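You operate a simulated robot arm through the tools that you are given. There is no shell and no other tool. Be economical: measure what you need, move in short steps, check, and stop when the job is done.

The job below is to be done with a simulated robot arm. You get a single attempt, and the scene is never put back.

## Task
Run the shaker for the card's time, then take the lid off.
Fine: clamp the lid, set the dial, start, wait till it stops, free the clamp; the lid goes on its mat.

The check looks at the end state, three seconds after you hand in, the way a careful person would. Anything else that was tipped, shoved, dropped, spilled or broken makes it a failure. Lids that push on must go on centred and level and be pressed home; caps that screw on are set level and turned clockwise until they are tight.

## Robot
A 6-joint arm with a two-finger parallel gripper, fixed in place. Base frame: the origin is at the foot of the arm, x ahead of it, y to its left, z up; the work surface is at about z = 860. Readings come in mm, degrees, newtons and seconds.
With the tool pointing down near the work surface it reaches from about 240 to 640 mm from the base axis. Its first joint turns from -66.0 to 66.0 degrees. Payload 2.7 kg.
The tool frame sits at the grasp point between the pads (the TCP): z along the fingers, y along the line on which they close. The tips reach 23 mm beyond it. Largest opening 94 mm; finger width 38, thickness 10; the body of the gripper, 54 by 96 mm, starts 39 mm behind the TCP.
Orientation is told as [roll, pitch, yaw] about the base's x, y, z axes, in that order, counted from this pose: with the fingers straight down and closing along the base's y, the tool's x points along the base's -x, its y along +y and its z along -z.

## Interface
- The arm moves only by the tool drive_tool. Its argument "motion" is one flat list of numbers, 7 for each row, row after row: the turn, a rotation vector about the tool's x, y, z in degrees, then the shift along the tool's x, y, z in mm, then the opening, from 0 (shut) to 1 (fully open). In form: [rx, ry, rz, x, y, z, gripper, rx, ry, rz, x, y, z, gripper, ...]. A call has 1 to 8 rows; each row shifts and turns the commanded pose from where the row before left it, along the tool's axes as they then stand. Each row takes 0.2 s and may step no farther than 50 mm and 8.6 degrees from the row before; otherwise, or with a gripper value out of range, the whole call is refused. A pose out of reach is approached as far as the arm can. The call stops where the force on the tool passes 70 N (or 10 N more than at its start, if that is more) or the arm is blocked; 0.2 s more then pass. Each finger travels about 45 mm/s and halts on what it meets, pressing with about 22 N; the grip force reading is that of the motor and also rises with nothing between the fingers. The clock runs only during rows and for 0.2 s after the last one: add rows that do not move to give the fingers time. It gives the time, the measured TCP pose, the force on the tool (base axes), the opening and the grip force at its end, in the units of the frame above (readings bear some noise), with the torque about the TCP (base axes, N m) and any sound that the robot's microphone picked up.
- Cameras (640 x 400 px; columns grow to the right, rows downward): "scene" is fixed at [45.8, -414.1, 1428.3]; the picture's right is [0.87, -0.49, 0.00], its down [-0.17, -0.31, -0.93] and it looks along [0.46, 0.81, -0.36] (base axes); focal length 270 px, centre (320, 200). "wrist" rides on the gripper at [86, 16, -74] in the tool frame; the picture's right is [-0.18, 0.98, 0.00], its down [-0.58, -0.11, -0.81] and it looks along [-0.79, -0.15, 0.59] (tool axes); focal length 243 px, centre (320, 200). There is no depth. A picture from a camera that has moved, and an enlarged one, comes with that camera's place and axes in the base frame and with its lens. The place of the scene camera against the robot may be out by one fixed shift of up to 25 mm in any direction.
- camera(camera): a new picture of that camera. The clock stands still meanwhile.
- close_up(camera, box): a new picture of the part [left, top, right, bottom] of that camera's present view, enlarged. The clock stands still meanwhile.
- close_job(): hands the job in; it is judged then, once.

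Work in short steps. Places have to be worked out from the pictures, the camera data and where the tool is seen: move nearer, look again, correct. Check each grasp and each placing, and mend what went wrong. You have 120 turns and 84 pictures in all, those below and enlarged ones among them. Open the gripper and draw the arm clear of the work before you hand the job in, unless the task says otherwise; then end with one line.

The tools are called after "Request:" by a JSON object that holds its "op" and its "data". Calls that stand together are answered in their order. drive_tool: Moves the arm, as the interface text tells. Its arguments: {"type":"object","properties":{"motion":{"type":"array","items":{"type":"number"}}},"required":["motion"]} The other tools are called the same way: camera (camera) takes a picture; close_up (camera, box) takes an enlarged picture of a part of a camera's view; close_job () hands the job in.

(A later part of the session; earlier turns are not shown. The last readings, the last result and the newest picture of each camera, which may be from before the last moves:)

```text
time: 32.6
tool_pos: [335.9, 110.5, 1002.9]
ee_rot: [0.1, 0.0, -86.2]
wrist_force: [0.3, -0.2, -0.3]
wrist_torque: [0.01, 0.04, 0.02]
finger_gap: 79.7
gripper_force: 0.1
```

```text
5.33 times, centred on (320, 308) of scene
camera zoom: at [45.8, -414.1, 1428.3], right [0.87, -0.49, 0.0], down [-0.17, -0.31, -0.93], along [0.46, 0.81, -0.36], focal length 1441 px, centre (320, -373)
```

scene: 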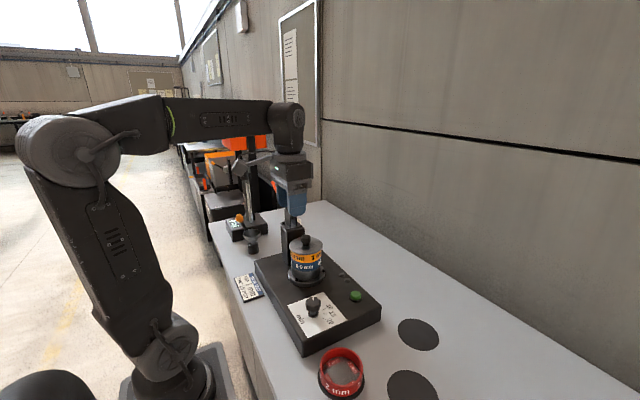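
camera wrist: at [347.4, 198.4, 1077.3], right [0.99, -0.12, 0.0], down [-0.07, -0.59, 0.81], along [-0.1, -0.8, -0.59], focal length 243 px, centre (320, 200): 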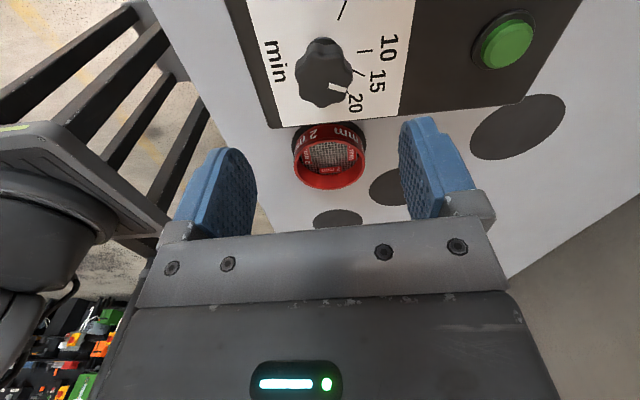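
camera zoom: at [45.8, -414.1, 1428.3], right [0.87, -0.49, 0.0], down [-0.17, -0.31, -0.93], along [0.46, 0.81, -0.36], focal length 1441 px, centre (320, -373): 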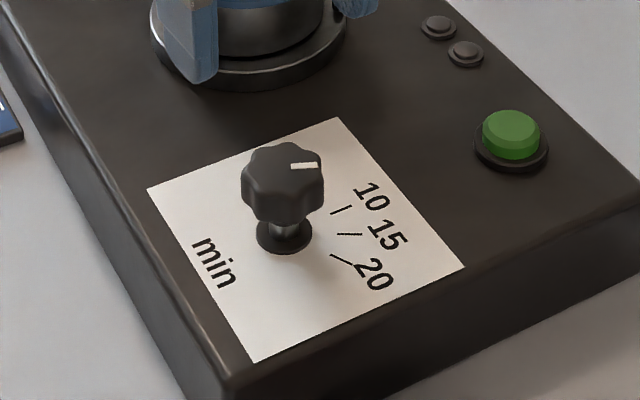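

Pointer seems near 15; I enlarge to check its precision.

Request:
{"op": "close_up", "data": {"camera": "wrist", "box": [270, 10, 430, 130]}}

Request:
{"op": "close_up", "data": {"camera": "scene", "box": [305, 288, 355, 328]}}

```text
3.33 times, centred on (350, 70) of wrist
camera zoom: at [347.4, 198.4, 1077.3], right [0.99, -0.12, 0.0], down [-0.07, -0.59, 0.81], along [-0.1, -0.8, -0.59], focal length 809 px, centre (220, 633)
```

zoom: 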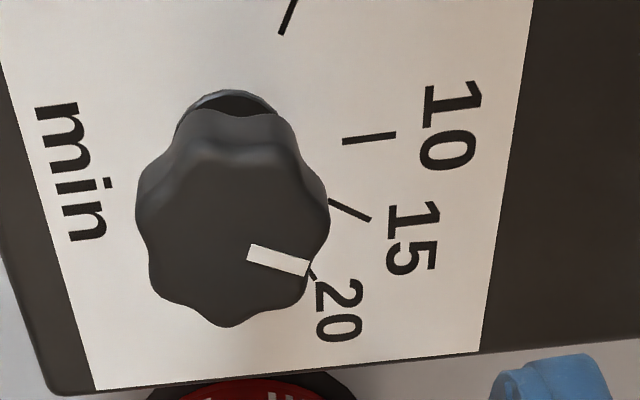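

```text
10.00 times, centred on (330, 308) of scene
camera zoom: at [45.8, -414.1, 1428.3], right [0.87, -0.49, 0.0], down [-0.17, -0.31, -0.93], along [0.46, 0.81, -0.36], focal length 2702 px, centre (220, -880)
```

zoom: 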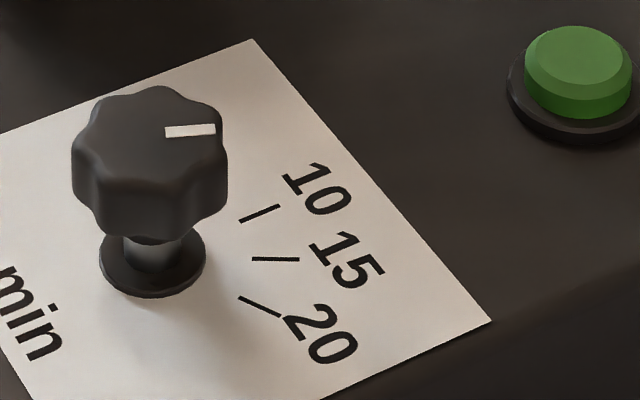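

Measured pointer angle is -23° against the 15 mark at -30°: about 7° short. I re-grip and turn 7° further.

Request:
{"op": "drive_tool", "data": {"motion": [0, 0, 0, -4.5, 0.5, 35, 0.85, 0, 0, 0, 0, 0, 35, 0.85, 0, 0, 0, 0, 0, 25, 0.85, 0, 0, 0, 0, 0, 15, 0.85, 0, 0, 0, 0, 0, 0, 0.3, 0, 0, 0, 0, 0, 0, 0.3, 0, 0, 0, 0, 0, 0, 0.3, 0, 0, 0, 0, 0, 0, 0.3]}}

Request:
{"op": "drive_tool", "data": {"motion": [0, 0, 0, 0, 0, 0, 0.3, 0, 0, 3.5, 0, 0, 0, 0.3, 0, 0, 3.5, 0, 0, 0, 0.3, 0, 0, 0, 0, 0, 0, 0.3]}}

Request:
{"op": "close_up", "data": {"camera": "scene", "box": [305, 288, 355, 328]}}

```text
time: 34.4
tool_pos: [337.9, 103.8, 894.0]
ee_rot: [0.4, 0.1, -86.2]
wrist_force: [22.7, 2.7, -14.2]
wrist_torque: [0.11, 0.29, 0.01]
finger_gap: 41.2
gripper_force: 45.1
```

```text
time: 35.4
tool_pos: [338.4, 103.3, 893.8]
ee_rot: [0.3, 0.1, -93.4]
wrist_force: [25.9, 5.4, -12.7]
wrist_torque: [-1.03, 0.54, -0.04]
finger_gap: 41.1
gripper_force: 45.3
```

```text
10.00 times, centred on (330, 308) of scene
camera zoom: at [46.6, -413.9, 1428.3], right [0.87, -0.49, 0.0], down [-0.18, -0.31, -0.93], along [0.46, 0.81, -0.36], focal length 2702 px, centre (220, -880)
```

zoom: 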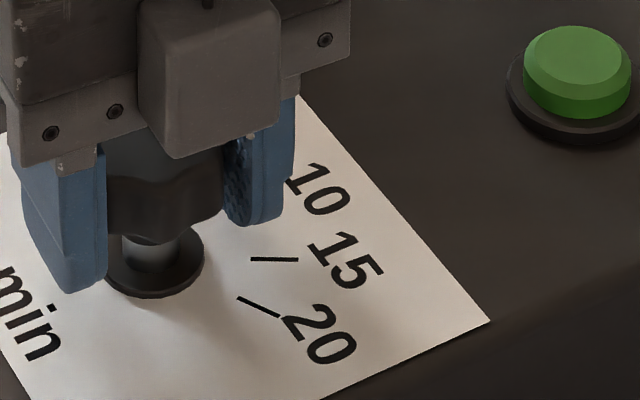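

Turned 7°. Opening and rising to check the pointer.

Request:
{"op": "drive_tool", "data": {"motion": [0, 0, 0, 0, 0, 0, 0.6, 0, 0, 0, 0, 0, 0, 0.85, 0, 0, 0, 0, 0, 0, 0.85, 0, 0, 0, 0, 0, -30, 0.85, 0, 0, 0, 0, 0, -40, 0.85, 0, 0, 0, 0, 0, -40, 0.85, 0, 0, 0, 0, 0, 0, 0.85]}}

Request:
{"op": "close_up", "data": {"camera": "wrist", "box": [270, 10, 430, 130]}}

Request:
{"op": "close_up", "data": {"camera": "scene", "box": [305, 288, 355, 328]}}

```text
time: 37.0
tool_pos: [333.6, 103.4, 1002.3]
ee_rot: [0.1, 0.0, -93.3]
wrist_force: [-0.7, -0.2, 0.0]
wrist_torque: [0.02, 0.01, 0.02]
finger_gap: 80.1
gripper_force: 0.1
```

```text
3.33 times, centred on (350, 70) of wrist
camera zoom: at [355.6, 190.1, 1077.4], right [0.97, -0.24, 0.0], down [-0.14, -0.57, 0.81], along [-0.19, -0.78, -0.59], focal length 809 px, centre (220, 633)
```

zoom: 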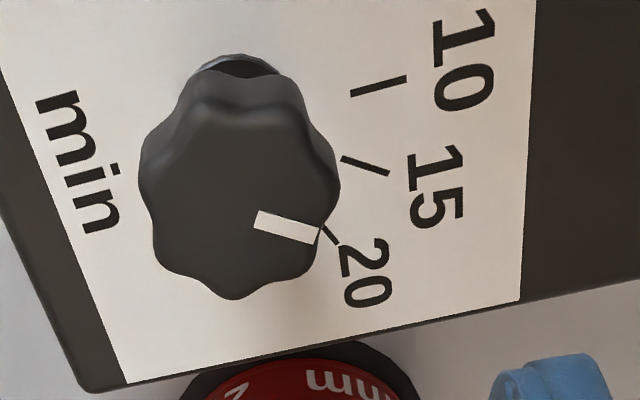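

```text
10.00 times, centred on (330, 308) of scene
camera zoom: at [45.8, -414.1, 1428.3], right [0.87, -0.49, 0.0], down [-0.17, -0.31, -0.93], along [0.46, 0.81, -0.36], focal length 2702 px, centre (220, -880)
```

zoom: 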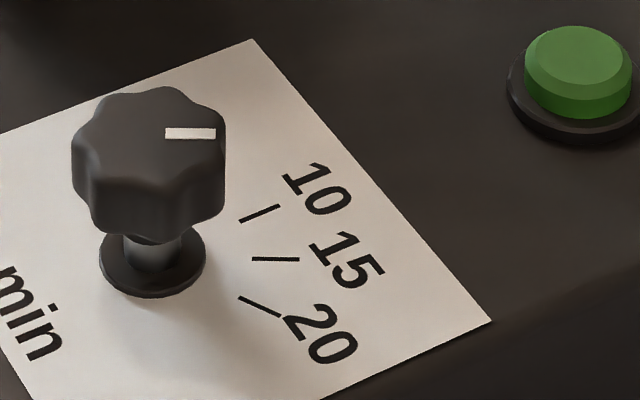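

Pointer is now at -29° versus the mark at -30.5°: on 15. Next I close the fingers and hover over the green button, about (481,102,864).

Request:
{"op": "drive_tool", "data": {"motion": [0, 0, 0, 2, 37, 0, 0.3, 0, 0, 0, 2, 37, 0, 0, 0, 0, 0, 2, 37, 0, 0, 0, 0, 0, 1, 36, 20, 0, 0, 0, 0, 0, 0, 40, 0, 0, 0, 0, 0, 0, 0, 0, 0, 0, 0, 0, 0, 0, 0]}}

Request:
{"op": "camera", "data": {"camera": "wrist"}}

Request:
{"op": "close_up", "data": {"camera": "scene", "box": [290, 230, 430, 340]}}

```text
time: 38.6
tool_pos: [481.7, 99.5, 943.1]
ee_rot: [0.1, 0.0, -93.3]
wrist_force: [0.1, -0.2, 0.6]
wrist_torque: [0.02, -0.01, 0.01]
finger_gap: 0.2
gripper_force: 22.1
```

```text
36 pictures are left
camera wrist: at [504.7, 187.2, 1017.2], right [0.97, -0.24, 0.0], down [-0.14, -0.57, 0.81], along [-0.19, -0.78, -0.59], focal length 243 px, centre (320, 200)
```

wrist: 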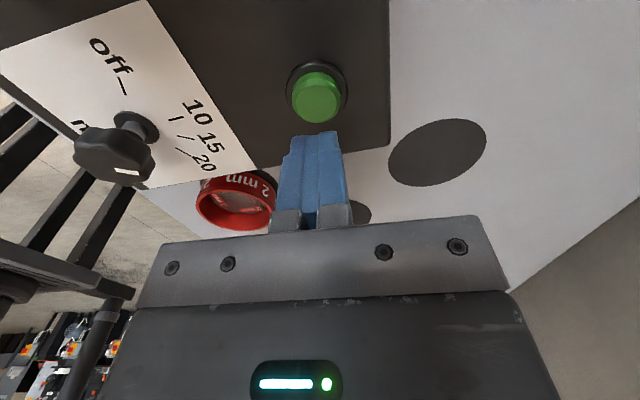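

```text
3.64 times, centred on (360, 285) of scene
camera zoom: at [45.9, -414.1, 1428.3], right [0.87, -0.49, 0.0], down [-0.17, -0.31, -0.93], along [0.46, 0.81, -0.36], focal length 982 px, centre (174, -109)
```

zoom: 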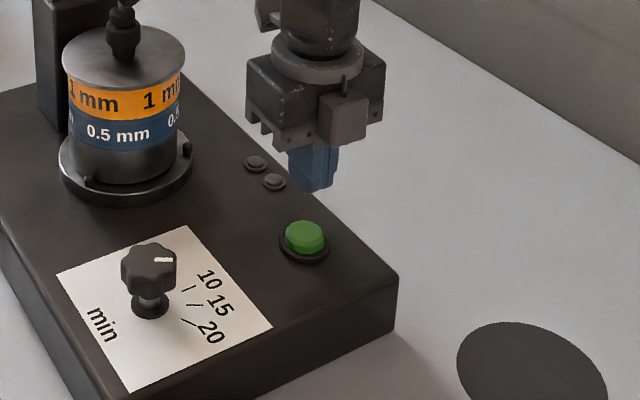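

Button measures at (480,99.5,864), right under the fingertips. Descend and press gently.

Request:
{"op": "drive_tool", "data": {"motion": [0, 0, 0, 0, -1.5, 30, 0, 0, 0, 0, 0, 0, 20, 0, 0, 0, 0, 0, 0, 4, 0, 0, 0, 0, 0, 0, 2, 0, 0, 0, 0, 0, 0, 2, 0]}}

```text
time: 39.8
tool_pos: [481.4, 102.1, 888.9]
ee_rot: [0.3, 0.1, -93.3]
wrist_force: [-19.8, -3.7, 44.7]
wrist_torque: [-0.09, 0.48, 0.01]
finger_gap: 0.0
gripper_force: 21.8
heard: click
```

A click was heard. I lift off and look whether it's running.

Request:
{"op": "drive_tool", "data": {"motion": [0, 0, 0, 0, 0, -20, 0, 0, 0, 0, 0, 0, -40, 0, 0, 0, 0, 0, 0, -40, 0, 0, 0, 0, 0, 0, 0, 0]}}

Request:
{"op": "close_up", "data": {"camera": "scene", "box": [260, 220, 420, 340]}}

```text
time: 40.8
tool_pos: [483.5, 100.5, 986.5]
ee_rot: [0.1, 0.0, -93.3]
wrist_force: [0.3, 0.2, 0.5]
wrist_torque: [-0.01, 0.01, 0.01]
finger_gap: 0.2
gripper_force: 21.7
```

```text
3.33 times, centred on (340, 280) of scene
camera zoom: at [45.8, -414.1, 1428.3], right [0.87, -0.49, 0.0], down [-0.17, -0.31, -0.93], along [0.46, 0.81, -0.36], focal length 900 px, centre (253, -67)
```

zoom: 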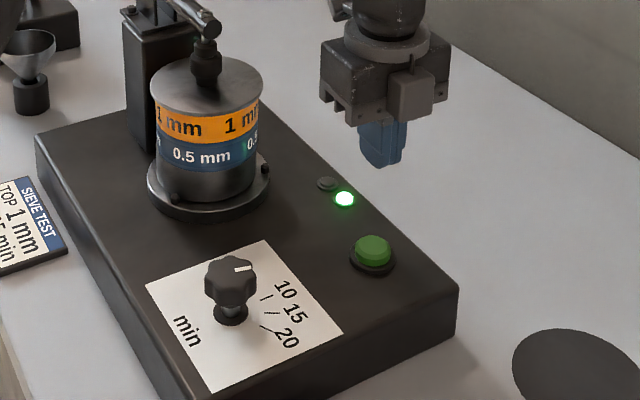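

The green lamp is on: running. While it runs I rise and look along -y at the mats for any identification.

Request:
{"op": "drive_tool", "data": {"motion": [0, 0, 0, 0, -20, -40, 0.3, 0, 0, 0, 0, -20, -40, 0.6, 0, 0, 0, 0, 0, -40, 0.6, 0, 0, 0, 0, 0, 0, 0.6, 0, 0, 0, 0, 0, 0, 0.6, 0, 0, 0, 0, 0, 0, 0.6, 0, 0, 0, 0, 0, 0, 0.6, 0, 0, 0, 0, 0, 0, 0.6]}}

Request:
{"op": "camera", "data": {"camera": "wrist"}}

```text
time: 42.6
tool_pos: [440.5, 103.0, 1104.7]
ee_rot: [0.1, 0.1, -93.4]
wrist_force: [0.2, 0.1, 0.7]
wrist_torque: [-0.02, -0.01, 0.0]
finger_gap: 56.4
gripper_force: 0.0
```

```text
33 pictures are left
camera wrist: at [462.3, 189.4, 1179.2], right [0.97, -0.24, 0.0], down [-0.14, -0.57, 0.81], along [-0.19, -0.78, -0.59], focal length 243 px, centre (320, 200)
```

wrist: 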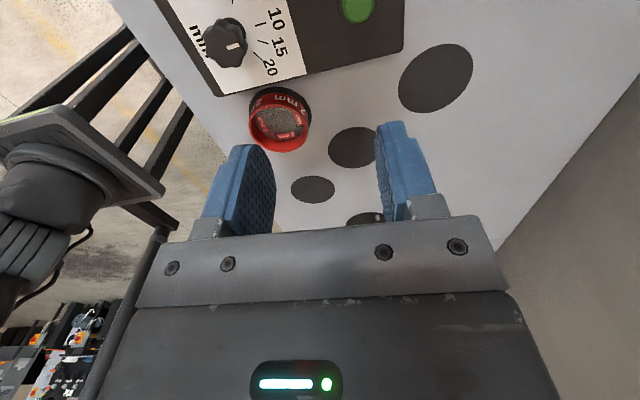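

Request:
{"op": "close_up", "data": {"camera": "wrist", "box": [240, 30, 490, 230]}}

Request:
{"op": "drive_tool", "data": {"motion": [0, 0, 0, 0, 0, 0, 0.6, 0, 0, 0, 0, 0, 0, 0.6, 0, 0, 0, 0, 0, 0, 0.6, 0, 0, 0, 0, 0, 0, 0.6, 0, 0, 0, 0, 0, 0, 0.6, 0, 0, 0, 0, 0, 0, 0.6, 0, 0, 0, 0, 0, 0, 0.6, 0, 0, 0, 0, 0, 0, 0.6]}}

Request:
{"op": "close_up", "data": {"camera": "scene", "box": [260, 220, 420, 340]}}

```text
2.00 times, centred on (365, 130) of wrist
camera zoom: at [462.3, 189.4, 1179.2], right [0.97, -0.24, 0.0], down [-0.14, -0.57, 0.81], along [-0.19, -0.78, -0.59], focal length 485 px, centre (230, 340)
```

zoom: 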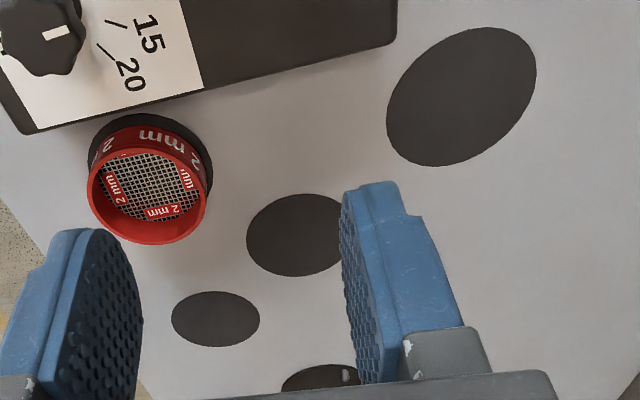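

```text
time: 44.4
tool_pos: [440.4, 103.6, 1104.6]
ee_rot: [0.1, 0.0, -93.3]
wrist_force: [-1.0, 1.1, 0.5]
wrist_torque: [-0.02, 0.0, 0.0]
finger_gap: 56.4
gripper_force: 0.1
```

```text
3.33 times, centred on (340, 280) of scene
camera zoom: at [45.8, -414.1, 1428.3], right [0.87, -0.49, 0.0], down [-0.17, -0.31, -0.93], along [0.46, 0.81, -0.36], focal length 900 px, centre (253, -67)
```

zoom: 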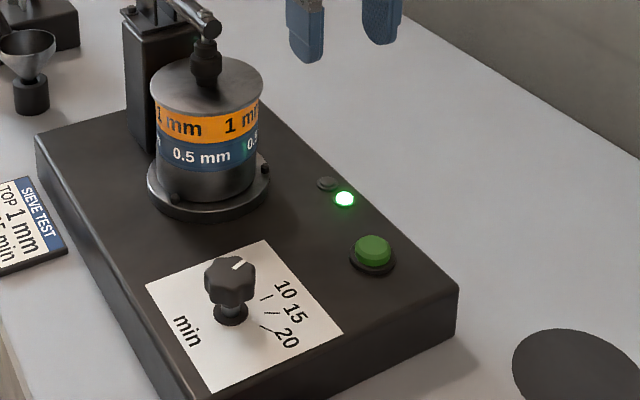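

The dial is winding back as a timer while the lamp is lit. Meanwhile I enlarge the mats individually for faint differences.

Request:
{"op": "close_up", "data": {"camera": "wrist", "box": [390, 35, 485, 120]}}

Request:
{"op": "close_up", "data": {"camera": "wrist", "box": [285, 120, 385, 225]}}

Request:
{"op": "drive_tool", "data": {"motion": [0, 0, 0, 0, 0, 0, 0.6, 0, 0, 0, 0, 0, 0, 0.6, 0, 0, 0, 0, 0, 0, 0.6, 0, 0, 0, 0, 0, 0, 0.6, 0, 0, 0, 0, 0, 0, 0.6, 0, 0, 0, 0, 0, 0, 0.6, 0, 0, 0, 0, 0, 0, 0.6, 0, 0, 0, 0, 0, 0, 0.6]}}

Request:
{"op": "drive_tool", "data": {"motion": [0, 0, 0, 0, 0, 0, 0.6, 0, 0, 0, 0, 0, 0, 0.6, 0, 0, 0, 0, 0, 0, 0.6, 0, 0, 0, 0, 0, 0, 0.6, 0, 0, 0, 0, 0, 0, 0.6, 0, 0, 0, 0, 0, 0, 0.6, 0, 0, 0, 0, 0, 0, 0.6, 0, 0, 0, 0, 0, 0, 0.6]}}

Request:
{"op": "close_up", "data": {"camera": "scene", "box": [260, 220, 420, 340]}}

```text
4.71 times, centred on (438, 78) of wrist
camera zoom: at [462.3, 189.4, 1179.3], right [0.97, -0.24, 0.0], down [-0.14, -0.57, 0.81], along [-0.19, -0.78, -0.59], focal length 1142 px, centre (-233, 776)
```

zoom: 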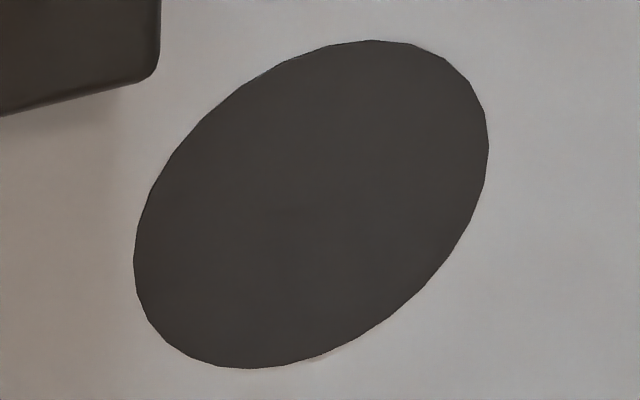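

```text
3.81 times, centred on (335, 172) of wrist
camera zoom: at [462.3, 189.4, 1179.3], right [0.97, -0.24, 0.0], down [-0.14, -0.57, 0.81], along [-0.19, -0.78, -0.59], focal length 924 px, centre (263, 305)
```

zoom: 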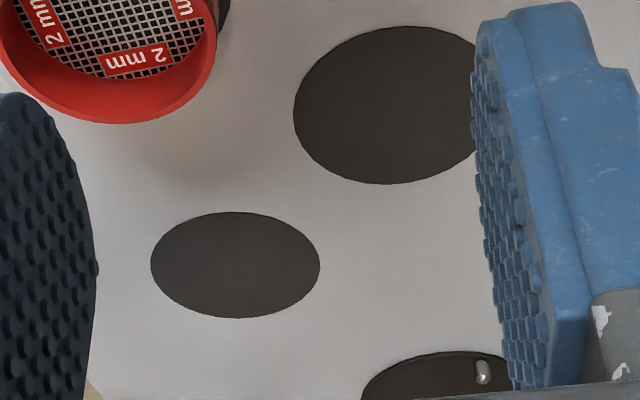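

```text
time: 46.2
tool_pos: [441.3, 103.6, 1104.2]
ee_rot: [0.1, 0.1, -93.3]
wrist_force: [0.3, -0.3, -0.5]
wrist_torque: [0.0, -0.02, 0.0]
finger_gap: 56.6
gripper_force: 0.0
```

```text
time: 48.0
tool_pos: [440.0, 104.2, 1105.9]
ee_rot: [0.1, 0.0, -93.3]
wrist_force: [-0.7, 0.0, 0.0]
wrist_torque: [0.04, 0.0, -0.03]
finger_gap: 56.6
gripper_force: 0.1
```

```text
3.33 times, centred on (340, 280) of scene
camera zoom: at [45.8, -414.1, 1428.3], right [0.87, -0.49, 0.0], down [-0.17, -0.31, -0.93], along [0.46, 0.81, -0.36], focal length 900 px, centre (253, -67)
```

zoom: 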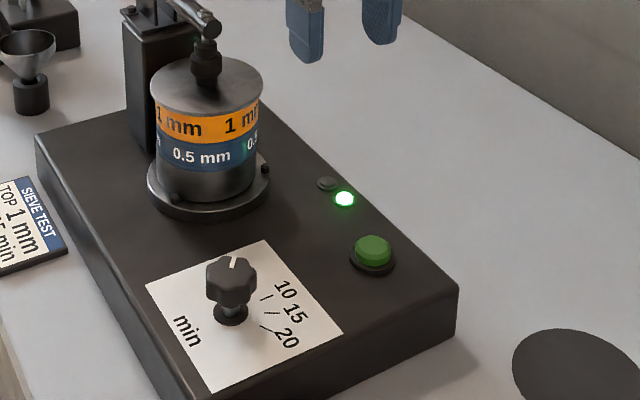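

Still running, dial nearing zero. Meanwhile I preposition for releasing the clamp: rise, straighten yaw, and tilt as before.

Request:
{"op": "drive_tool", "data": {"motion": [0, 0, -3.3, 0, -10, -45, 0.6, 0, 0, 0, 0, -10, -45, 0.6, 0, 0, 0, 35, -10, -30, 0.6, 0, 0, 0, 35, -10, 0, 0.6, 0, 8.2, 0, 0, 0, 0, 0.6, 0, 8.2, 0, 0, 0, 0, 0.6, 0, 8.2, 0, 0, 0, 0, 0.6, 0, 8.2, 0, 0, 0, 0, 0.6]}}

Request:
{"op": "drive_tool", "data": {"motion": [0, 8.2, 0, 0, 0, 0, 0.6, 0, 8.2, 0, 0, 0, 0, 0.6, 0, 7.8, 0, 0, 0, 0, 0.6, 0, 0, 0, 0, 0, 0, 0.6, 0, 0, 0, 0, 0, 0, 0.6, 0, 0, 0, 0, 0, 0, 0.6, 0, 0, 0, 0, 0, 0, 0.6, 0, 0, 0, 0, 0, 0, 0.6]}}

Request:
{"op": "close_up", "data": {"camera": "scene", "box": [240, 150, 400, 340]}}

```text
time: 49.8
tool_pos: [401.5, 173.9, 1225.5]
ee_rot: [0.0, 33.0, -89.9]
wrist_force: [-0.4, -0.5, 0.1]
wrist_torque: [0.0, 0.0, 0.03]
finger_gap: 56.5
gripper_force: 0.0
```

```text
time: 51.6
tool_pos: [402.0, 174.4, 1225.2]
ee_rot: [0.2, 57.0, -89.7]
wrist_force: [-0.9, -0.4, -0.1]
wrist_torque: [-0.02, -0.02, -0.01]
finger_gap: 56.4
gripper_force: 0.0
```

```text
2.11 times, centred on (320, 245) of scene
camera zoom: at [45.8, -414.1, 1428.3], right [0.87, -0.49, 0.0], down [-0.17, -0.31, -0.93], along [0.46, 0.81, -0.36], focal length 569 px, centre (320, 105)
```

zoom: 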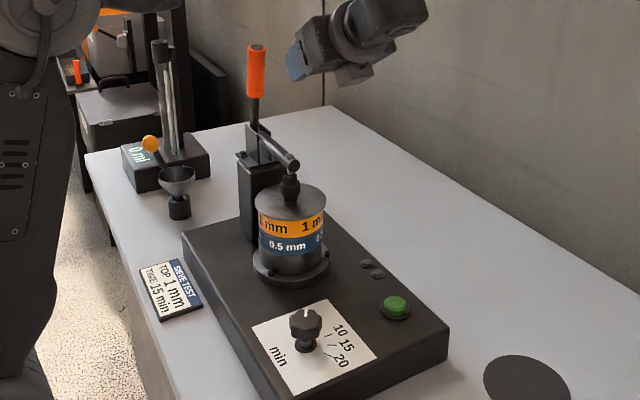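

Lamp is off: the run has finished. I approach the upright handle again and grip it.

Request:
{"op": "drive_tool", "data": {"motion": [0, 0, 0, 19, -0.5, 37, 0.6, 0, 0, 0, 19, -0.5, 37, 0.6, 0, 0, 0, 18, -0.5, 37, 0.6, 0, 0, 0, 0, 0, 35, 0.6, 0, 0, 0, 0, 0, 35, 0.6, 0, 0, 0, 0, 0, 25, 0.6, 0, 0, 0, 0, 0, 0, 0.6]}}

Request:
{"op": "close_up", "data": {"camera": "scene", "box": [240, 150, 400, 270]}}

Request:
{"op": "camera", "data": {"camera": "wrist"}}

```text
time: 53.2
tool_pos: [400.6, 379.6, 1159.8]
ee_rot: [0.2, 57.0, -89.7]
wrist_force: [0.1, -0.1, -0.5]
wrist_torque: [-0.03, 0.01, -0.03]
finger_gap: 56.6
gripper_force: 0.2
```

```text
3.33 times, centred on (320, 210) of scene
camera zoom: at [45.9, -414.1, 1428.3], right [0.87, -0.49, 0.0], down [-0.17, -0.31, -0.93], along [0.46, 0.81, -0.36], focal length 900 px, centre (320, 167)
```

zoom: 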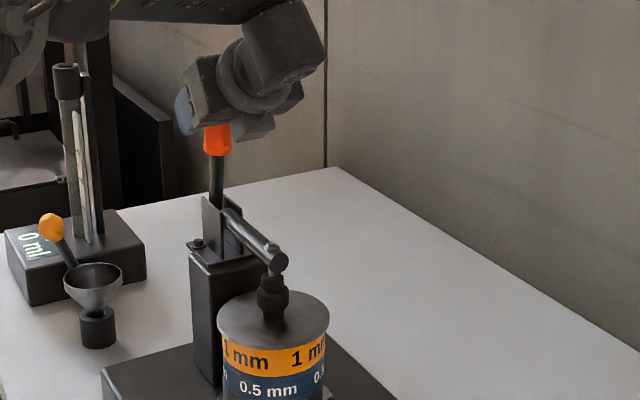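

```text
25 pictures are left
camera wrist: at [417.0, 364.9, 1272.4], right [0.98, -0.1, -0.15], down [-0.11, -0.99, -0.05], along [-0.15, 0.06, -0.99], focal length 243 px, centre (320, 200)
```

wrist: 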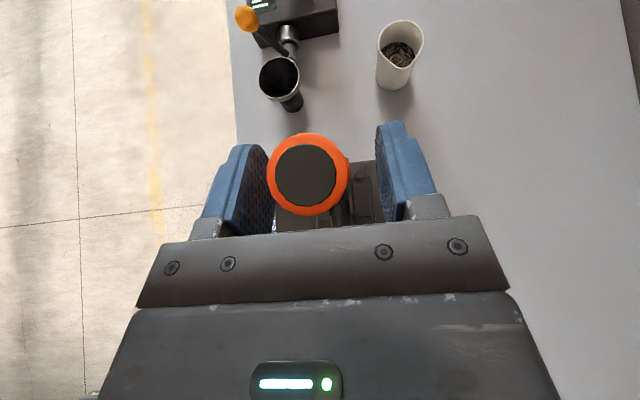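

Handle is between the fingers. I close and begin the reverse arc.

Request:
{"op": "drive_tool", "data": {"motion": [0, 0, 0, 0, 0, 0, 0.1, 0, 0, 0, 0, 0, 0, 0.1, 0, 0, 0, 0, 0, 0, 0.1, 0, 0, 0, 0, 0, 0, 0.1, 0, -2.3, 0, 3, 0, 5.4, 0.1, 0, -2.3, 0, 3, 0, 5.4, 0.1, 0, -2.3, 0, 3, 0, 5.4, 0.1, 0, 0, 0, 0, 0, 0, 0.1]}}

Request:
{"op": "drive_tool", "data": {"motion": [0, -2.1, 0, 3.5, 0, 4.9, 0.1, 0, -2.1, 0, 3.5, 0, 4.9, 0.1, 0, -2.1, 0, 3.5, 0, 4.9, 0.1, 0, -2.1, 0, 3.5, 0, 4.9, 0.1, 0, 0, 0, 0, 0, 0, 0.1]}}

Request:
{"op": "close_up", "data": {"camera": "scene", "box": [240, 150, 400, 270]}}

```text
time: 55.0
tool_pos: [400.3, 396.6, 1161.8]
ee_rot: [0.6, 50.4, -89.6]
wrist_force: [-3.2, -19.0, 29.5]
wrist_torque: [-1.56, 1.68, 0.6]
finger_gap: 26.5
gripper_force: 45.6
```

```text
time: 56.2
tool_pos: [400.1, 420.1, 1160.6]
ee_rot: [0.7, 42.0, -89.5]
wrist_force: [4.1, -9.3, 31.0]
wrist_torque: [-1.42, 1.41, 0.14]
finger_gap: 27.1
gripper_force: 45.4
```

```text
3.33 times, centred on (320, 210) of scene
camera zoom: at [45.6, -414.8, 1428.1], right [0.87, -0.49, 0.0], down [-0.17, -0.31, -0.93], along [0.46, 0.81, -0.36], focal length 900 px, centre (320, 167)
```

zoom: 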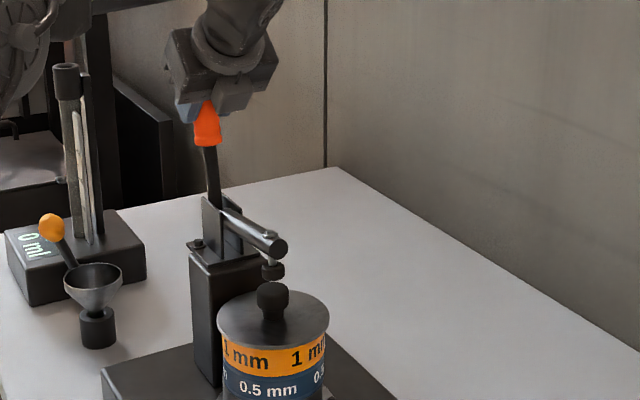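

The pad has lifted off the knob. Continue, with a slight outward correction.

Request:
{"op": "drive_tool", "data": {"motion": [0, -2.6, 0, 4.7, 0, 5.0, 0.1, 0, -2.6, 0, 4.7, 0, 5.0, 0.1, 0, -2.6, 0, 4.7, 0, 5.0, 0.1, 0, -2.5, 0, 4.1, 0, 5.6, 0.1, 0, -2.5, 0, 4.1, 0, 5.6, 0.1, 0, -2.5, 0, 4.1, 0, 5.6, 0.1, 0, -2.5, 0, 4.1, 0, 5.6, 0.1, 0, 0, 0, 0, 0, 0, 0.1]}}

Request:
{"op": "close_up", "data": {"camera": "scene", "box": [240, 150, 400, 270]}}

```text
time: 58.0
tool_pos: [400.8, 466.2, 1141.0]
ee_rot: [0.0, 23.8, -89.8]
wrist_force: [4.6, -8.8, 15.5]
wrist_torque: [-1.74, 1.05, -0.26]
finger_gap: 26.7
gripper_force: 45.4
```

```text
3.33 times, centred on (320, 210) of scene
camera zoom: at [45.8, -414.6, 1428.2], right [0.87, -0.49, 0.0], down [-0.17, -0.31, -0.93], along [0.46, 0.81, -0.36], focal length 900 px, centre (320, 167)
```

zoom: 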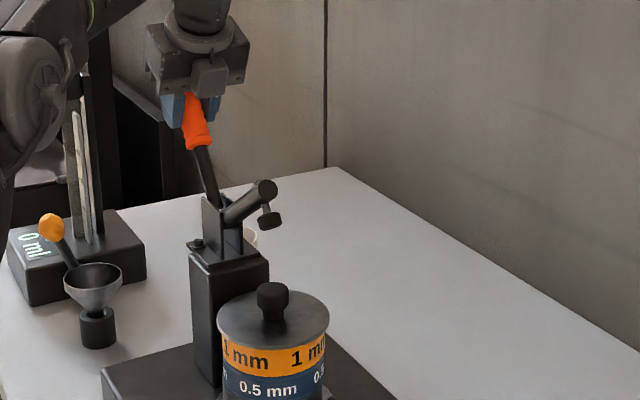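

Good progress; finish the arc to the fully open position.

Request:
{"op": "drive_tool", "data": {"motion": [0, 0, 0, 2.7, 0, 6.3, 0.1, 0, 0, 0, 2.7, 0, 6.3, 0.1, 0, 0, 0, 2.7, 0, 6.3, 0.1, 0, 0, 0, 2.7, 0, 6.3, 0.1, 0, 0, 0, 2.7, 0, 6.3, 0.1, 0, 0, 0, 2.2, 0, 6.3, 0.1, 0, 0, 0, 0.5, 0, 4, 0.1, 0, 0, 0, 0, 0, 0, 0.1]}}

Request:
{"op": "close_up", "data": {"camera": "scene", "box": [240, 150, 400, 270]}}

```text
time: 59.8
tool_pos: [399.8, 498.7, 1107.1]
ee_rot: [-0.1, 23.6, -90.0]
wrist_force: [-2.2, -17.8, -4.9]
wrist_torque: [-1.1, 0.58, -0.47]
finger_gap: 26.5
gripper_force: 45.1
```

```text
3.33 times, centred on (320, 210) of scene
camera zoom: at [45.8, -414.6, 1428.2], right [0.87, -0.49, 0.0], down [-0.17, -0.31, -0.93], along [0.46, 0.81, -0.36], focal length 900 px, centre (320, 167)
```

zoom: 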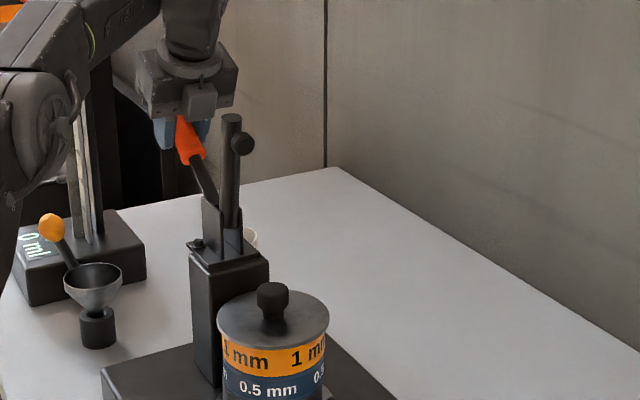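

Nearly vertical; a last small push to the stop, then release and back off along the tool axis.

Request:
{"op": "drive_tool", "data": {"motion": [0, 0, 0, 0, 0, 4, 0.1, 0, 0, 0, 0, 0, 4, 0.1, 0, 0, 0, 0, 0, 0, 0.1]}}

Request:
{"op": "drive_tool", "data": {"motion": [0, 0, 0, 0, 0, 0, 0.4, 0, 0, 0, 0, 0, 0, 0.7, 0, 0, 0, 0, 0, 0, 0.7, 0, 0, 0, 0, 0, -40, 0.7, 0, 0, 0, 0, 0, -45, 0.7, 0, 0, 0, -10, 0, -45, 0.7, 0, 0, 0, 0, 0, 0, 0.7]}}

Request:
{"op": "close_up", "data": {"camera": "scene", "box": [230, 140, 410, 300]}}

```text
time: 60.6
tool_pos: [400.3, 499.3, 1104.6]
ee_rot: [0.1, 23.8, -90.0]
wrist_force: [-7.3, -28.0, 11.7]
wrist_torque: [-1.17, 1.09, -1.01]
finger_gap: 26.2
gripper_force: 45.2
```

```text
time: 62.2
tool_pos: [400.6, 440.7, 1216.3]
ee_rot: [0.1, 23.9, -89.9]
wrist_force: [0.4, 0.8, 0.2]
wrist_torque: [0.0, -0.04, -0.03]
finger_gap: 65.7
gripper_force: 0.0
```

```text
2.50 times, centred on (320, 220) of scene
camera zoom: at [45.8, -414.1, 1428.3], right [0.87, -0.49, 0.0], down [-0.17, -0.31, -0.93], along [0.46, 0.81, -0.36], focal length 675 px, centre (320, 150)
```

zoom: 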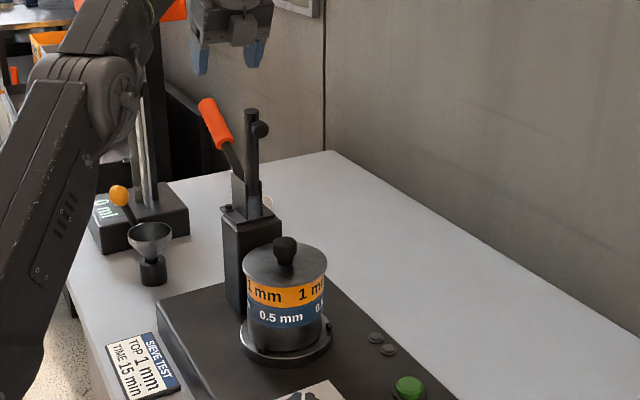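

Clamp fully open. I untilt, move above the jar, and yaw back to 0 so the camera sits away from the clamp post.

Request:
{"op": "drive_tool", "data": {"motion": [0, -8, 0, 0, 0, 0, 0.7, 0, -8, 0, 0, 0, 0, 0.7, 0, -7.9, 0, 0, 0, 0, 0.7, 0, 0, 0, -45, 0, 0, 0.7, 0, 0, 0, -45, 0, 0, 0.7, 0, 0, 0, -45, 0, 0, 0.7, 0, 0, -8.5, -40, 0, 0, 0.7, 0, 0, -8.5, 0, 0, 0, 0.7]}}

Request:
{"op": "drive_tool", "data": {"motion": [0, 0, -8.5, 0, 0, 0, 0.7, 0, 0, -8.5, 0, 0, 0, 0.7, 0, 0, -8.5, 0, 0, 0, 0.7, 0, 0, -8.5, 0, 0, 0, 0.7, 0, 0, -8.5, 0, 0, 0, 0.7, 0, 0, -8.5, 0, 0, 0, 0.7, 0, 0, -8.5, 0, 0, 0, 0.7, 0, 0, -8.5, 0, 0, 0, 0.7]}}

Request:
{"op": "drive_tool", "data": {"motion": [0, 0, -5, 0, 0, 30, 0.7, 0, 0, 0, 0, 0, 40, 0.7, 0, 0, 0, 0, 0, 0, 0.7]}}

Request:
{"op": "camera", "data": {"camera": "wrist"}}

```text
time: 64.0
tool_pos: [377.9, 235.6, 1197.2]
ee_rot: [0.1, 0.0, -72.7]
wrist_force: [0.6, 0.6, -0.6]
wrist_torque: [0.0, -0.03, 0.02]
finger_gap: 65.8
gripper_force: 0.0
out of reach, approached as far as the arm can: row 1, 2, 3
```

```text
time: 65.8
tool_pos: [378.8, 236.9, 1195.6]
ee_rot: [0.0, -0.2, -4.8]
wrist_force: [0.9, -0.2, 0.4]
wrist_torque: [0.0, -0.02, 0.01]
finger_gap: 65.6
gripper_force: 0.1
```

```text
time: 66.6
tool_pos: [379.5, 235.4, 1124.8]
ee_rot: [0.0, -0.2, -0.1]
wrist_force: [0.4, -0.1, -0.5]
wrist_torque: [-0.01, -0.02, 0.02]
finger_gap: 65.8
gripper_force: 0.1
```

```text
20 pictures are left
camera wrist: at [294.3, 252.6, 1199.4], right [0.18, 0.98, 0.0], down [0.58, -0.11, 0.81], along [0.79, -0.15, -0.59], focal length 243 px, centre (320, 200)
```

wrist: 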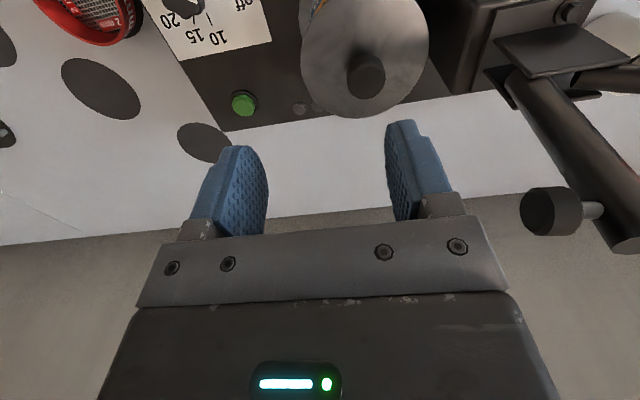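

Knob top estimates agree at about (405,272,990). I lower to z≈1045 above it and look again.

Request:
{"op": "drive_tool", "data": {"motion": [0, 0, 0, -13, 17, 0, 0.6, 0, 0, 0, -13, 17, 0, 0.6, 0, 0, 0, 0, 0, 40, 0.6, 0, 0, 0, 0, 0, 40, 0.6, 0, 0, 0, 0, 0, 0, 0.6]}}

Request:
{"op": "camera", "data": {"camera": "wrist"}}

Request:
{"op": "close_up", "data": {"camera": "scene", "box": [230, 140, 390, 300]}}

```text
time: 67.8
tool_pos: [404.6, 267.8, 1046.7]
ee_rot: [-0.1, -0.1, 0.0]
wrist_force: [1.0, 0.6, 0.7]
wrist_torque: [0.0, -0.01, 0.0]
finger_gap: 56.4
gripper_force: 0.0
```

```text
19 pictures are left
camera wrist: at [318.6, 285.8, 1120.7], right [0.18, 0.98, 0.0], down [0.58, -0.11, 0.81], along [0.79, -0.15, -0.59], focal length 243 px, centre (320, 200)
```

wrist: 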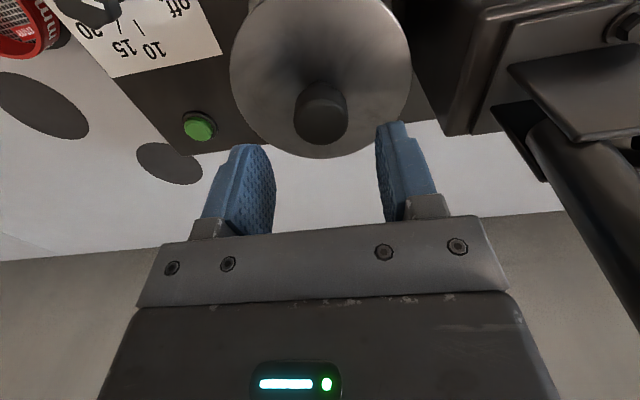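

```text
2.50 times, centred on (310, 220) of scene
camera zoom: at [45.8, -414.1, 1428.3], right [0.87, -0.49, 0.0], down [-0.17, -0.31, -0.93], along [0.46, 0.81, -0.36], focal length 675 px, centre (345, 150)
```

zoom: 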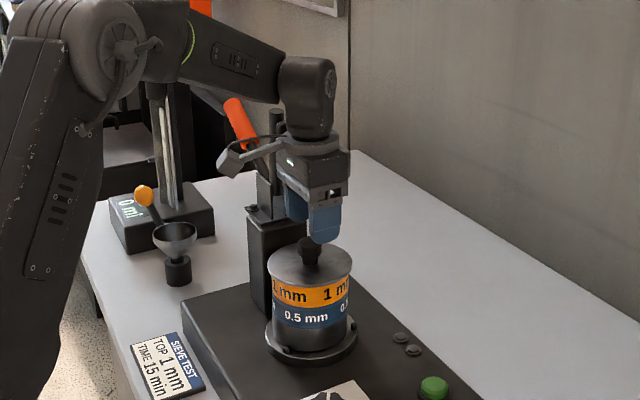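

Knob is at about (409,269) and ~34 mm wide. I lower so the fingertips straddle it, stopping at TCP z≈996.

Request:
{"op": "drive_tool", "data": {"motion": [0, 0, 0, -4, 1, 25, 0.65, 0, 0, 0, 0, 0, 15, 0.65, 0, 0, 0, 0, 0, 10, 0.65, 0, 0, 0, 0, 0, 0, 0.65]}}

Request:
{"op": "camera", "data": {"camera": "wrist"}}

Request:
{"op": "close_up", "data": {"camera": "scene", "box": [270, 190, 350, 270]}}

```text
time: 68.8
tool_pos: [409.6, 270.6, 1000.9]
ee_rot: [0.2, -0.6, 0.1]
wrist_force: [-11.4, -10.4, 52.0]
wrist_torque: [-1.12, 1.1, -0.05]
finger_gap: 61.4
gripper_force: 0.2
```

```text
17 pictures are left
camera wrist: at [323.5, 287.7, 1074.9], right [0.18, 0.98, 0.01], down [0.57, -0.11, 0.81], along [0.8, -0.15, -0.58], focal length 243 px, centre (320, 200)
```

wrist: 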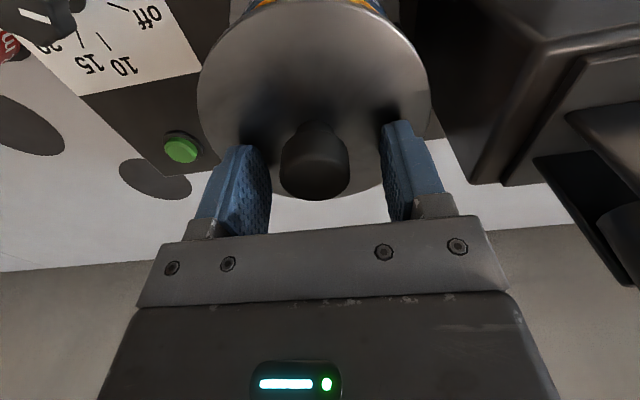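

```text
5.00 times, centred on (310, 230) of scene
camera zoom: at [44.8, -414.9, 1428.1], right [0.87, -0.49, 0.0], down [-0.17, -0.31, -0.93], along [0.46, 0.81, -0.36], focal length 1351 px, centre (370, 50)
```

zoom: 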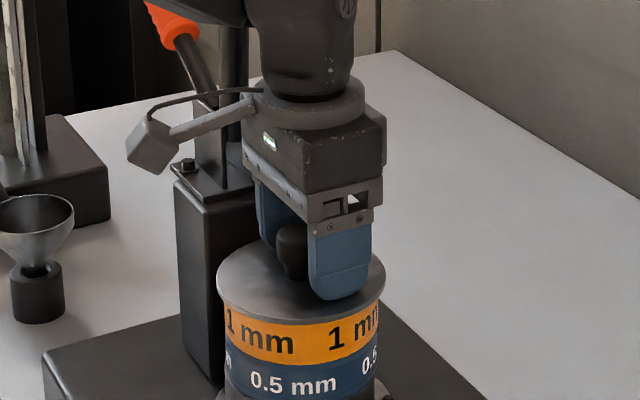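

The tips touched the lid plate (plate z≈978). I rise 8 mm, centre on the knob (about 5 mm toward -y), and close.

Request:
{"op": "drive_tool", "data": {"motion": [0, 0, 0, 0, 0, -8, 0.65, 0, 0, 0, 2, -5, 0, 0.65, 0, 0, 0, 0, 0, 0, 0.3, 0, 0, 0, 0, 0, 0, 0.2, 0, 0, 0, 0, 0, 0, 0.2, 0, 0, 0, 0, 0, 0, 0.2, 0, 0, 0, 0, 0, 0, 0.2]}}

Request:
{"op": "camera", "data": {"camera": "wrist"}}

```text
time: 70.4
tool_pos: [406.3, 266.3, 1003.8]
ee_rot: [0.0, -0.1, 0.0]
wrist_force: [0.3, 1.1, -0.4]
wrist_torque: [0.04, -0.02, 0.04]
finger_gap: 29.2
gripper_force: 21.9
```

```text
15 pictures are left
camera wrist: at [321.5, 283.9, 1077.6], right [0.18, 0.98, 0.0], down [0.58, -0.11, 0.81], along [0.79, -0.15, -0.59], focal length 243 px, centre (320, 200)
```

wrist: 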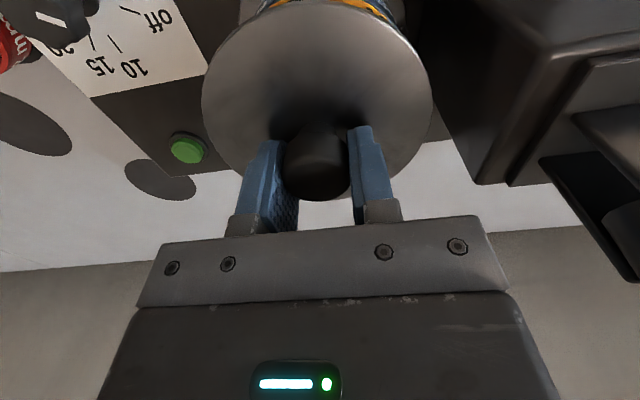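

Closing; I give it a bit more time with a fuller close to be sure of the grip.

Request:
{"op": "drive_tool", "data": {"motion": [0, 0, 0, 0, 0, 0, 0.05, 0, 0, 0, 0, 0, 0, 0.05, 0, 0, 0, 0, 0, 0, 0.05]}}

Request:
{"op": "drive_tool", "data": {"motion": [0, 0, 0, 0, 0, -4, 0.05, 0, 0, 0, 0, 0, -6, 0.05, 0, 0, 0, 0, 0, 0, 0.05]}}

Request:
{"op": "close_up", "data": {"camera": "scene", "box": [270, 190, 350, 270]}}

```text
time: 71.2
tool_pos: [408.1, 266.6, 1002.9]
ee_rot: [-0.1, -0.2, 0.0]
wrist_force: [-0.7, 0.1, 0.0]
wrist_torque: [0.0, -0.03, -0.05]
finger_gap: 29.0
gripper_force: 21.7
```

```text
time: 72.0
tool_pos: [406.2, 266.7, 1014.3]
ee_rot: [0.0, 0.0, 0.1]
wrist_force: [-0.1, -0.4, -0.2]
wrist_torque: [0.02, 0.0, -0.01]
finger_gap: 29.0
gripper_force: 21.9
```

```text
5.00 times, centred on (310, 230) of scene
camera zoom: at [45.9, -414.1, 1428.3], right [0.87, -0.49, 0.0], down [-0.17, -0.31, -0.93], along [0.46, 0.81, -0.36], focal length 1351 px, centre (370, 50)
```

zoom: 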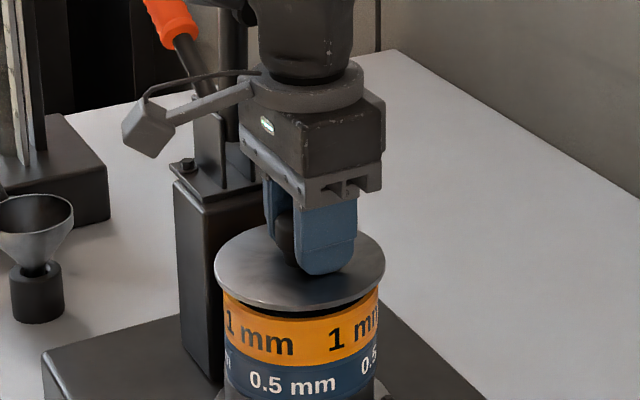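

The lid is lifting level in the grip. Raise further and check.

Request:
{"op": "drive_tool", "data": {"motion": [0, 0, 0, 0, 0, -15, 0.05, 0, 0, 0, 0, 0, -25, 0.05, 0, 0, 0, 0, 0, -25, 0.05, 0, 0, 0, 0, 0, 0, 0.05]}}

Request:
{"op": "close_up", "data": {"camera": "scene", "box": [250, 170, 370, 290]}}

```text
time: 73.0
tool_pos: [407.2, 265.3, 1078.9]
ee_rot: [0.1, -0.1, 0.0]
wrist_force: [0.8, -0.4, -1.3]
wrist_torque: [-0.01, -0.01, -0.01]
finger_gap: 29.1
gripper_force: 22.0
```

```text
3.33 times, centred on (310, 230) of scene
camera zoom: at [45.9, -414.1, 1428.3], right [0.87, -0.49, 0.0], down [-0.17, -0.31, -0.93], along [0.46, 0.81, -0.36], focal length 900 px, centre (353, 100)
```

zoom: 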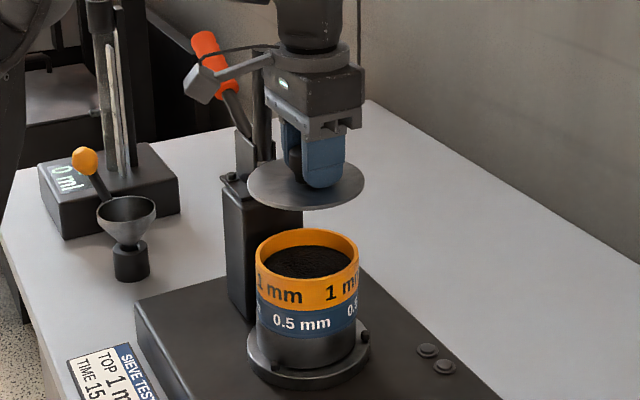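

The lid is cleanly off and level. The three free mats are identical and unlabelled; I choose the one beside the shaker's front corner at about (583,-42), and carry the lid there.

Request:
{"op": "drive_tool", "data": {"motion": [0, 0, 0, -21, -38, 0, 0.05, 0, 0, 0, -21, -38, 0, 0.05, 0, 0, 0, -21, -38, 5, 0.05, 0, 0, 0, -21, -38, 15, 0.05, 0, 0, 0, -21, -38, 15, 0.05, 0, 0, 0, -21, -38, 20, 0.05, 0, 0, 0, -21, -38, 20, 0.05, 0, 0, 0, 0, 0, 0, 0.05]}}

Request:
{"op": "camera", "data": {"camera": "wrist"}}

Request:
{"op": "camera", "data": {"camera": "scene"}}

```text
time: 74.8
tool_pos: [552.8, 1.6, 1006.4]
ee_rot: [0.0, -0.1, 0.0]
wrist_force: [0.5, 1.5, -1.4]
wrist_torque: [-0.03, -0.02, 0.0]
finger_gap: 28.9
gripper_force: 21.8
```

```text
12 pictures are left
camera wrist: at [467.8, 17.6, 1080.0], right [0.18, 0.98, 0.0], down [0.58, -0.11, 0.81], along [0.79, -0.15, -0.59], focal length 243 px, centre (320, 200)
```

wrist: 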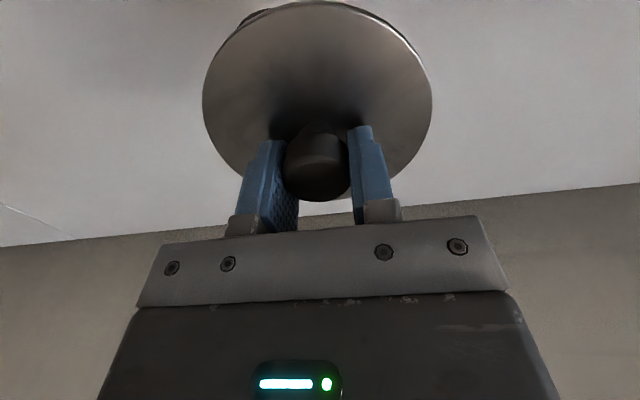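

```text
11 pictures are left
```

scene: 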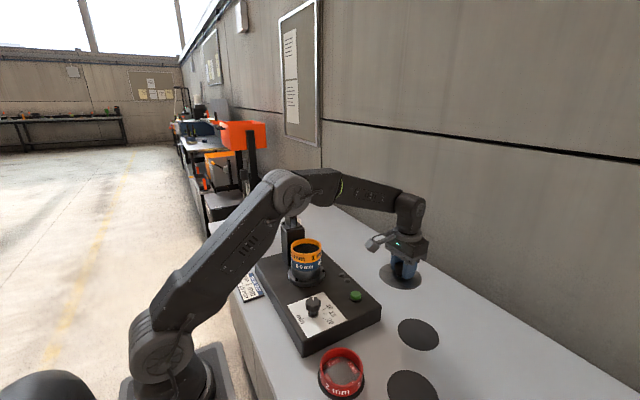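

Lid is level in the grip, its centre about 6 mm toward -x of the TCP. The lid hides the mat from the wrist camera, so I step aside in +y to measure the mat precisely.

Request:
{"op": "drive_tool", "data": {"motion": [0, 0, 0, 10, 42, -10, 0.05, 0, 0, 0, 10, 42, -10, 0.05, 0, 0, 0, 10, 42, 0, 0.05, 0, 0, 0, 10, 42, 0, 0.05, 0, 0, 0, 0, 0, 0, 0.05]}}

Request:
{"op": "camera", "data": {"camera": "wrist"}}

```text
time: 76.0
tool_pos: [515.0, 171.5, 1023.2]
ee_rot: [0.1, -0.1, 0.1]
wrist_force: [0.6, 0.4, -1.4]
wrist_torque: [0.02, 0.0, 0.03]
finger_gap: 29.3
gripper_force: 22.4
```

```text
10 pictures are left
camera wrist: at [428.6, 189.0, 1098.1], right [0.18, 0.98, 0.0], down [0.58, -0.11, 0.81], along [0.79, -0.15, -0.59], focal length 243 px, centre (320, 200)
```

wrist: 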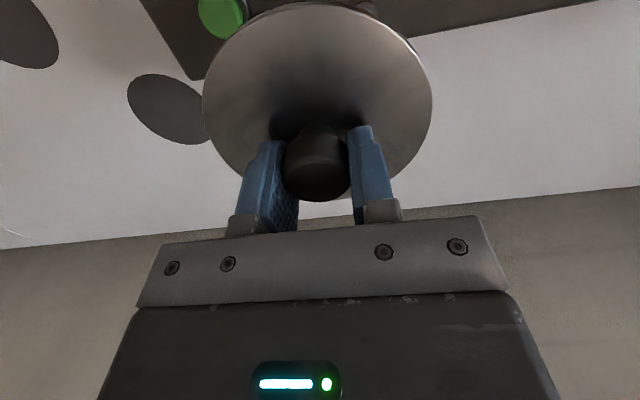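

The mat centre measures (580,-45), matching the earlier estimate. I carry the lid to put its centre there (TCP ≈ 587,-44), then descend.

Request:
{"op": "drive_tool", "data": {"motion": [0, 0, 0, -14.4, -43, 0, 0.05, 0, 0, 0, -14.4, -43, 0, 0.05, 0, 0, 0, -14.4, -43, 5, 0.05, 0, 0, 0, -14.4, -43, 15, 0.05, 0, 0, 0, -14.4, -43, 15, 0.05, 0, 0, 0, 0, 0, 45, 0.05, 0, 0, 0, 0, 0, 40, 0.05, 0, 0, 0, 0, 0, 0, 0.05]}}

Request:
{"op": "close_up", "data": {"camera": "scene", "box": [360, 260, 500, 380]}}

```text
time: 77.8
tool_pos: [585.0, -47.5, 902.4]
ee_rot: [0.0, -0.2, 0.0]
wrist_force: [-0.2, 0.3, -1.3]
wrist_torque: [0.0, -0.02, -0.01]
finger_gap: 29.2
gripper_force: 21.9
```

```text
3.33 times, centred on (430, 320) of scene
camera zoom: at [45.9, -414.1, 1428.3], right [0.87, -0.49, 0.0], down [-0.17, -0.31, -0.93], along [0.46, 0.81, -0.36], focal length 900 px, centre (-47, -200)
```

zoom: 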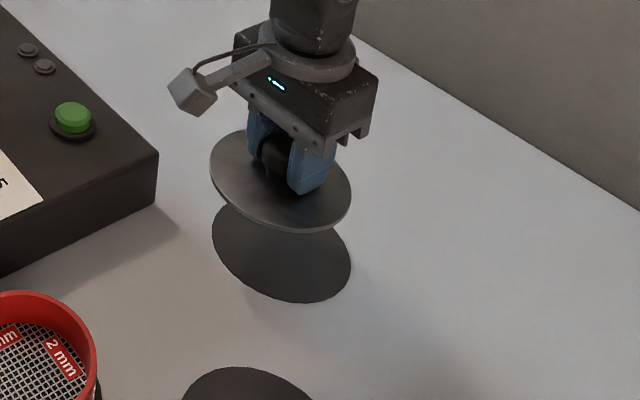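

Lid is right above the mat. I descend toward contact in decreasing steps.

Request:
{"op": "drive_tool", "data": {"motion": [0, 0, 0, 0, 1, 25, 0.05, 0, 0, 0, 0, 0, 15, 0.05, 0, 0, 0, 0, 0, 7, 0.05, 0, 0, 0, 0, 0, 0, 0.05]}}

Request:
{"op": "close_up", "data": {"camera": "scene", "box": [360, 260, 500, 380]}}

```text
time: 78.8
tool_pos: [587.5, -44.4, 857.3]
ee_rot: [0.0, -0.1, -0.1]
wrist_force: [0.0, -0.2, -1.0]
wrist_torque: [0.01, 0.0, -0.01]
finger_gap: 28.8
gripper_force: 22.1
```

```text
3.33 times, centred on (430, 320) of scene
camera zoom: at [45.9, -414.1, 1428.3], right [0.87, -0.49, 0.0], down [-0.17, -0.31, -0.93], along [0.46, 0.81, -0.36], focal length 900 px, centre (-47, -200)
```

zoom: 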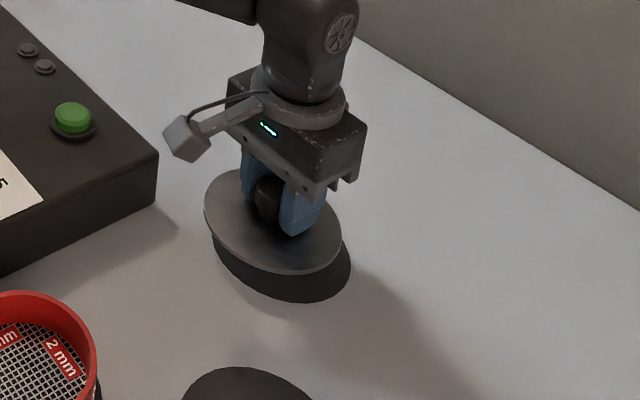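

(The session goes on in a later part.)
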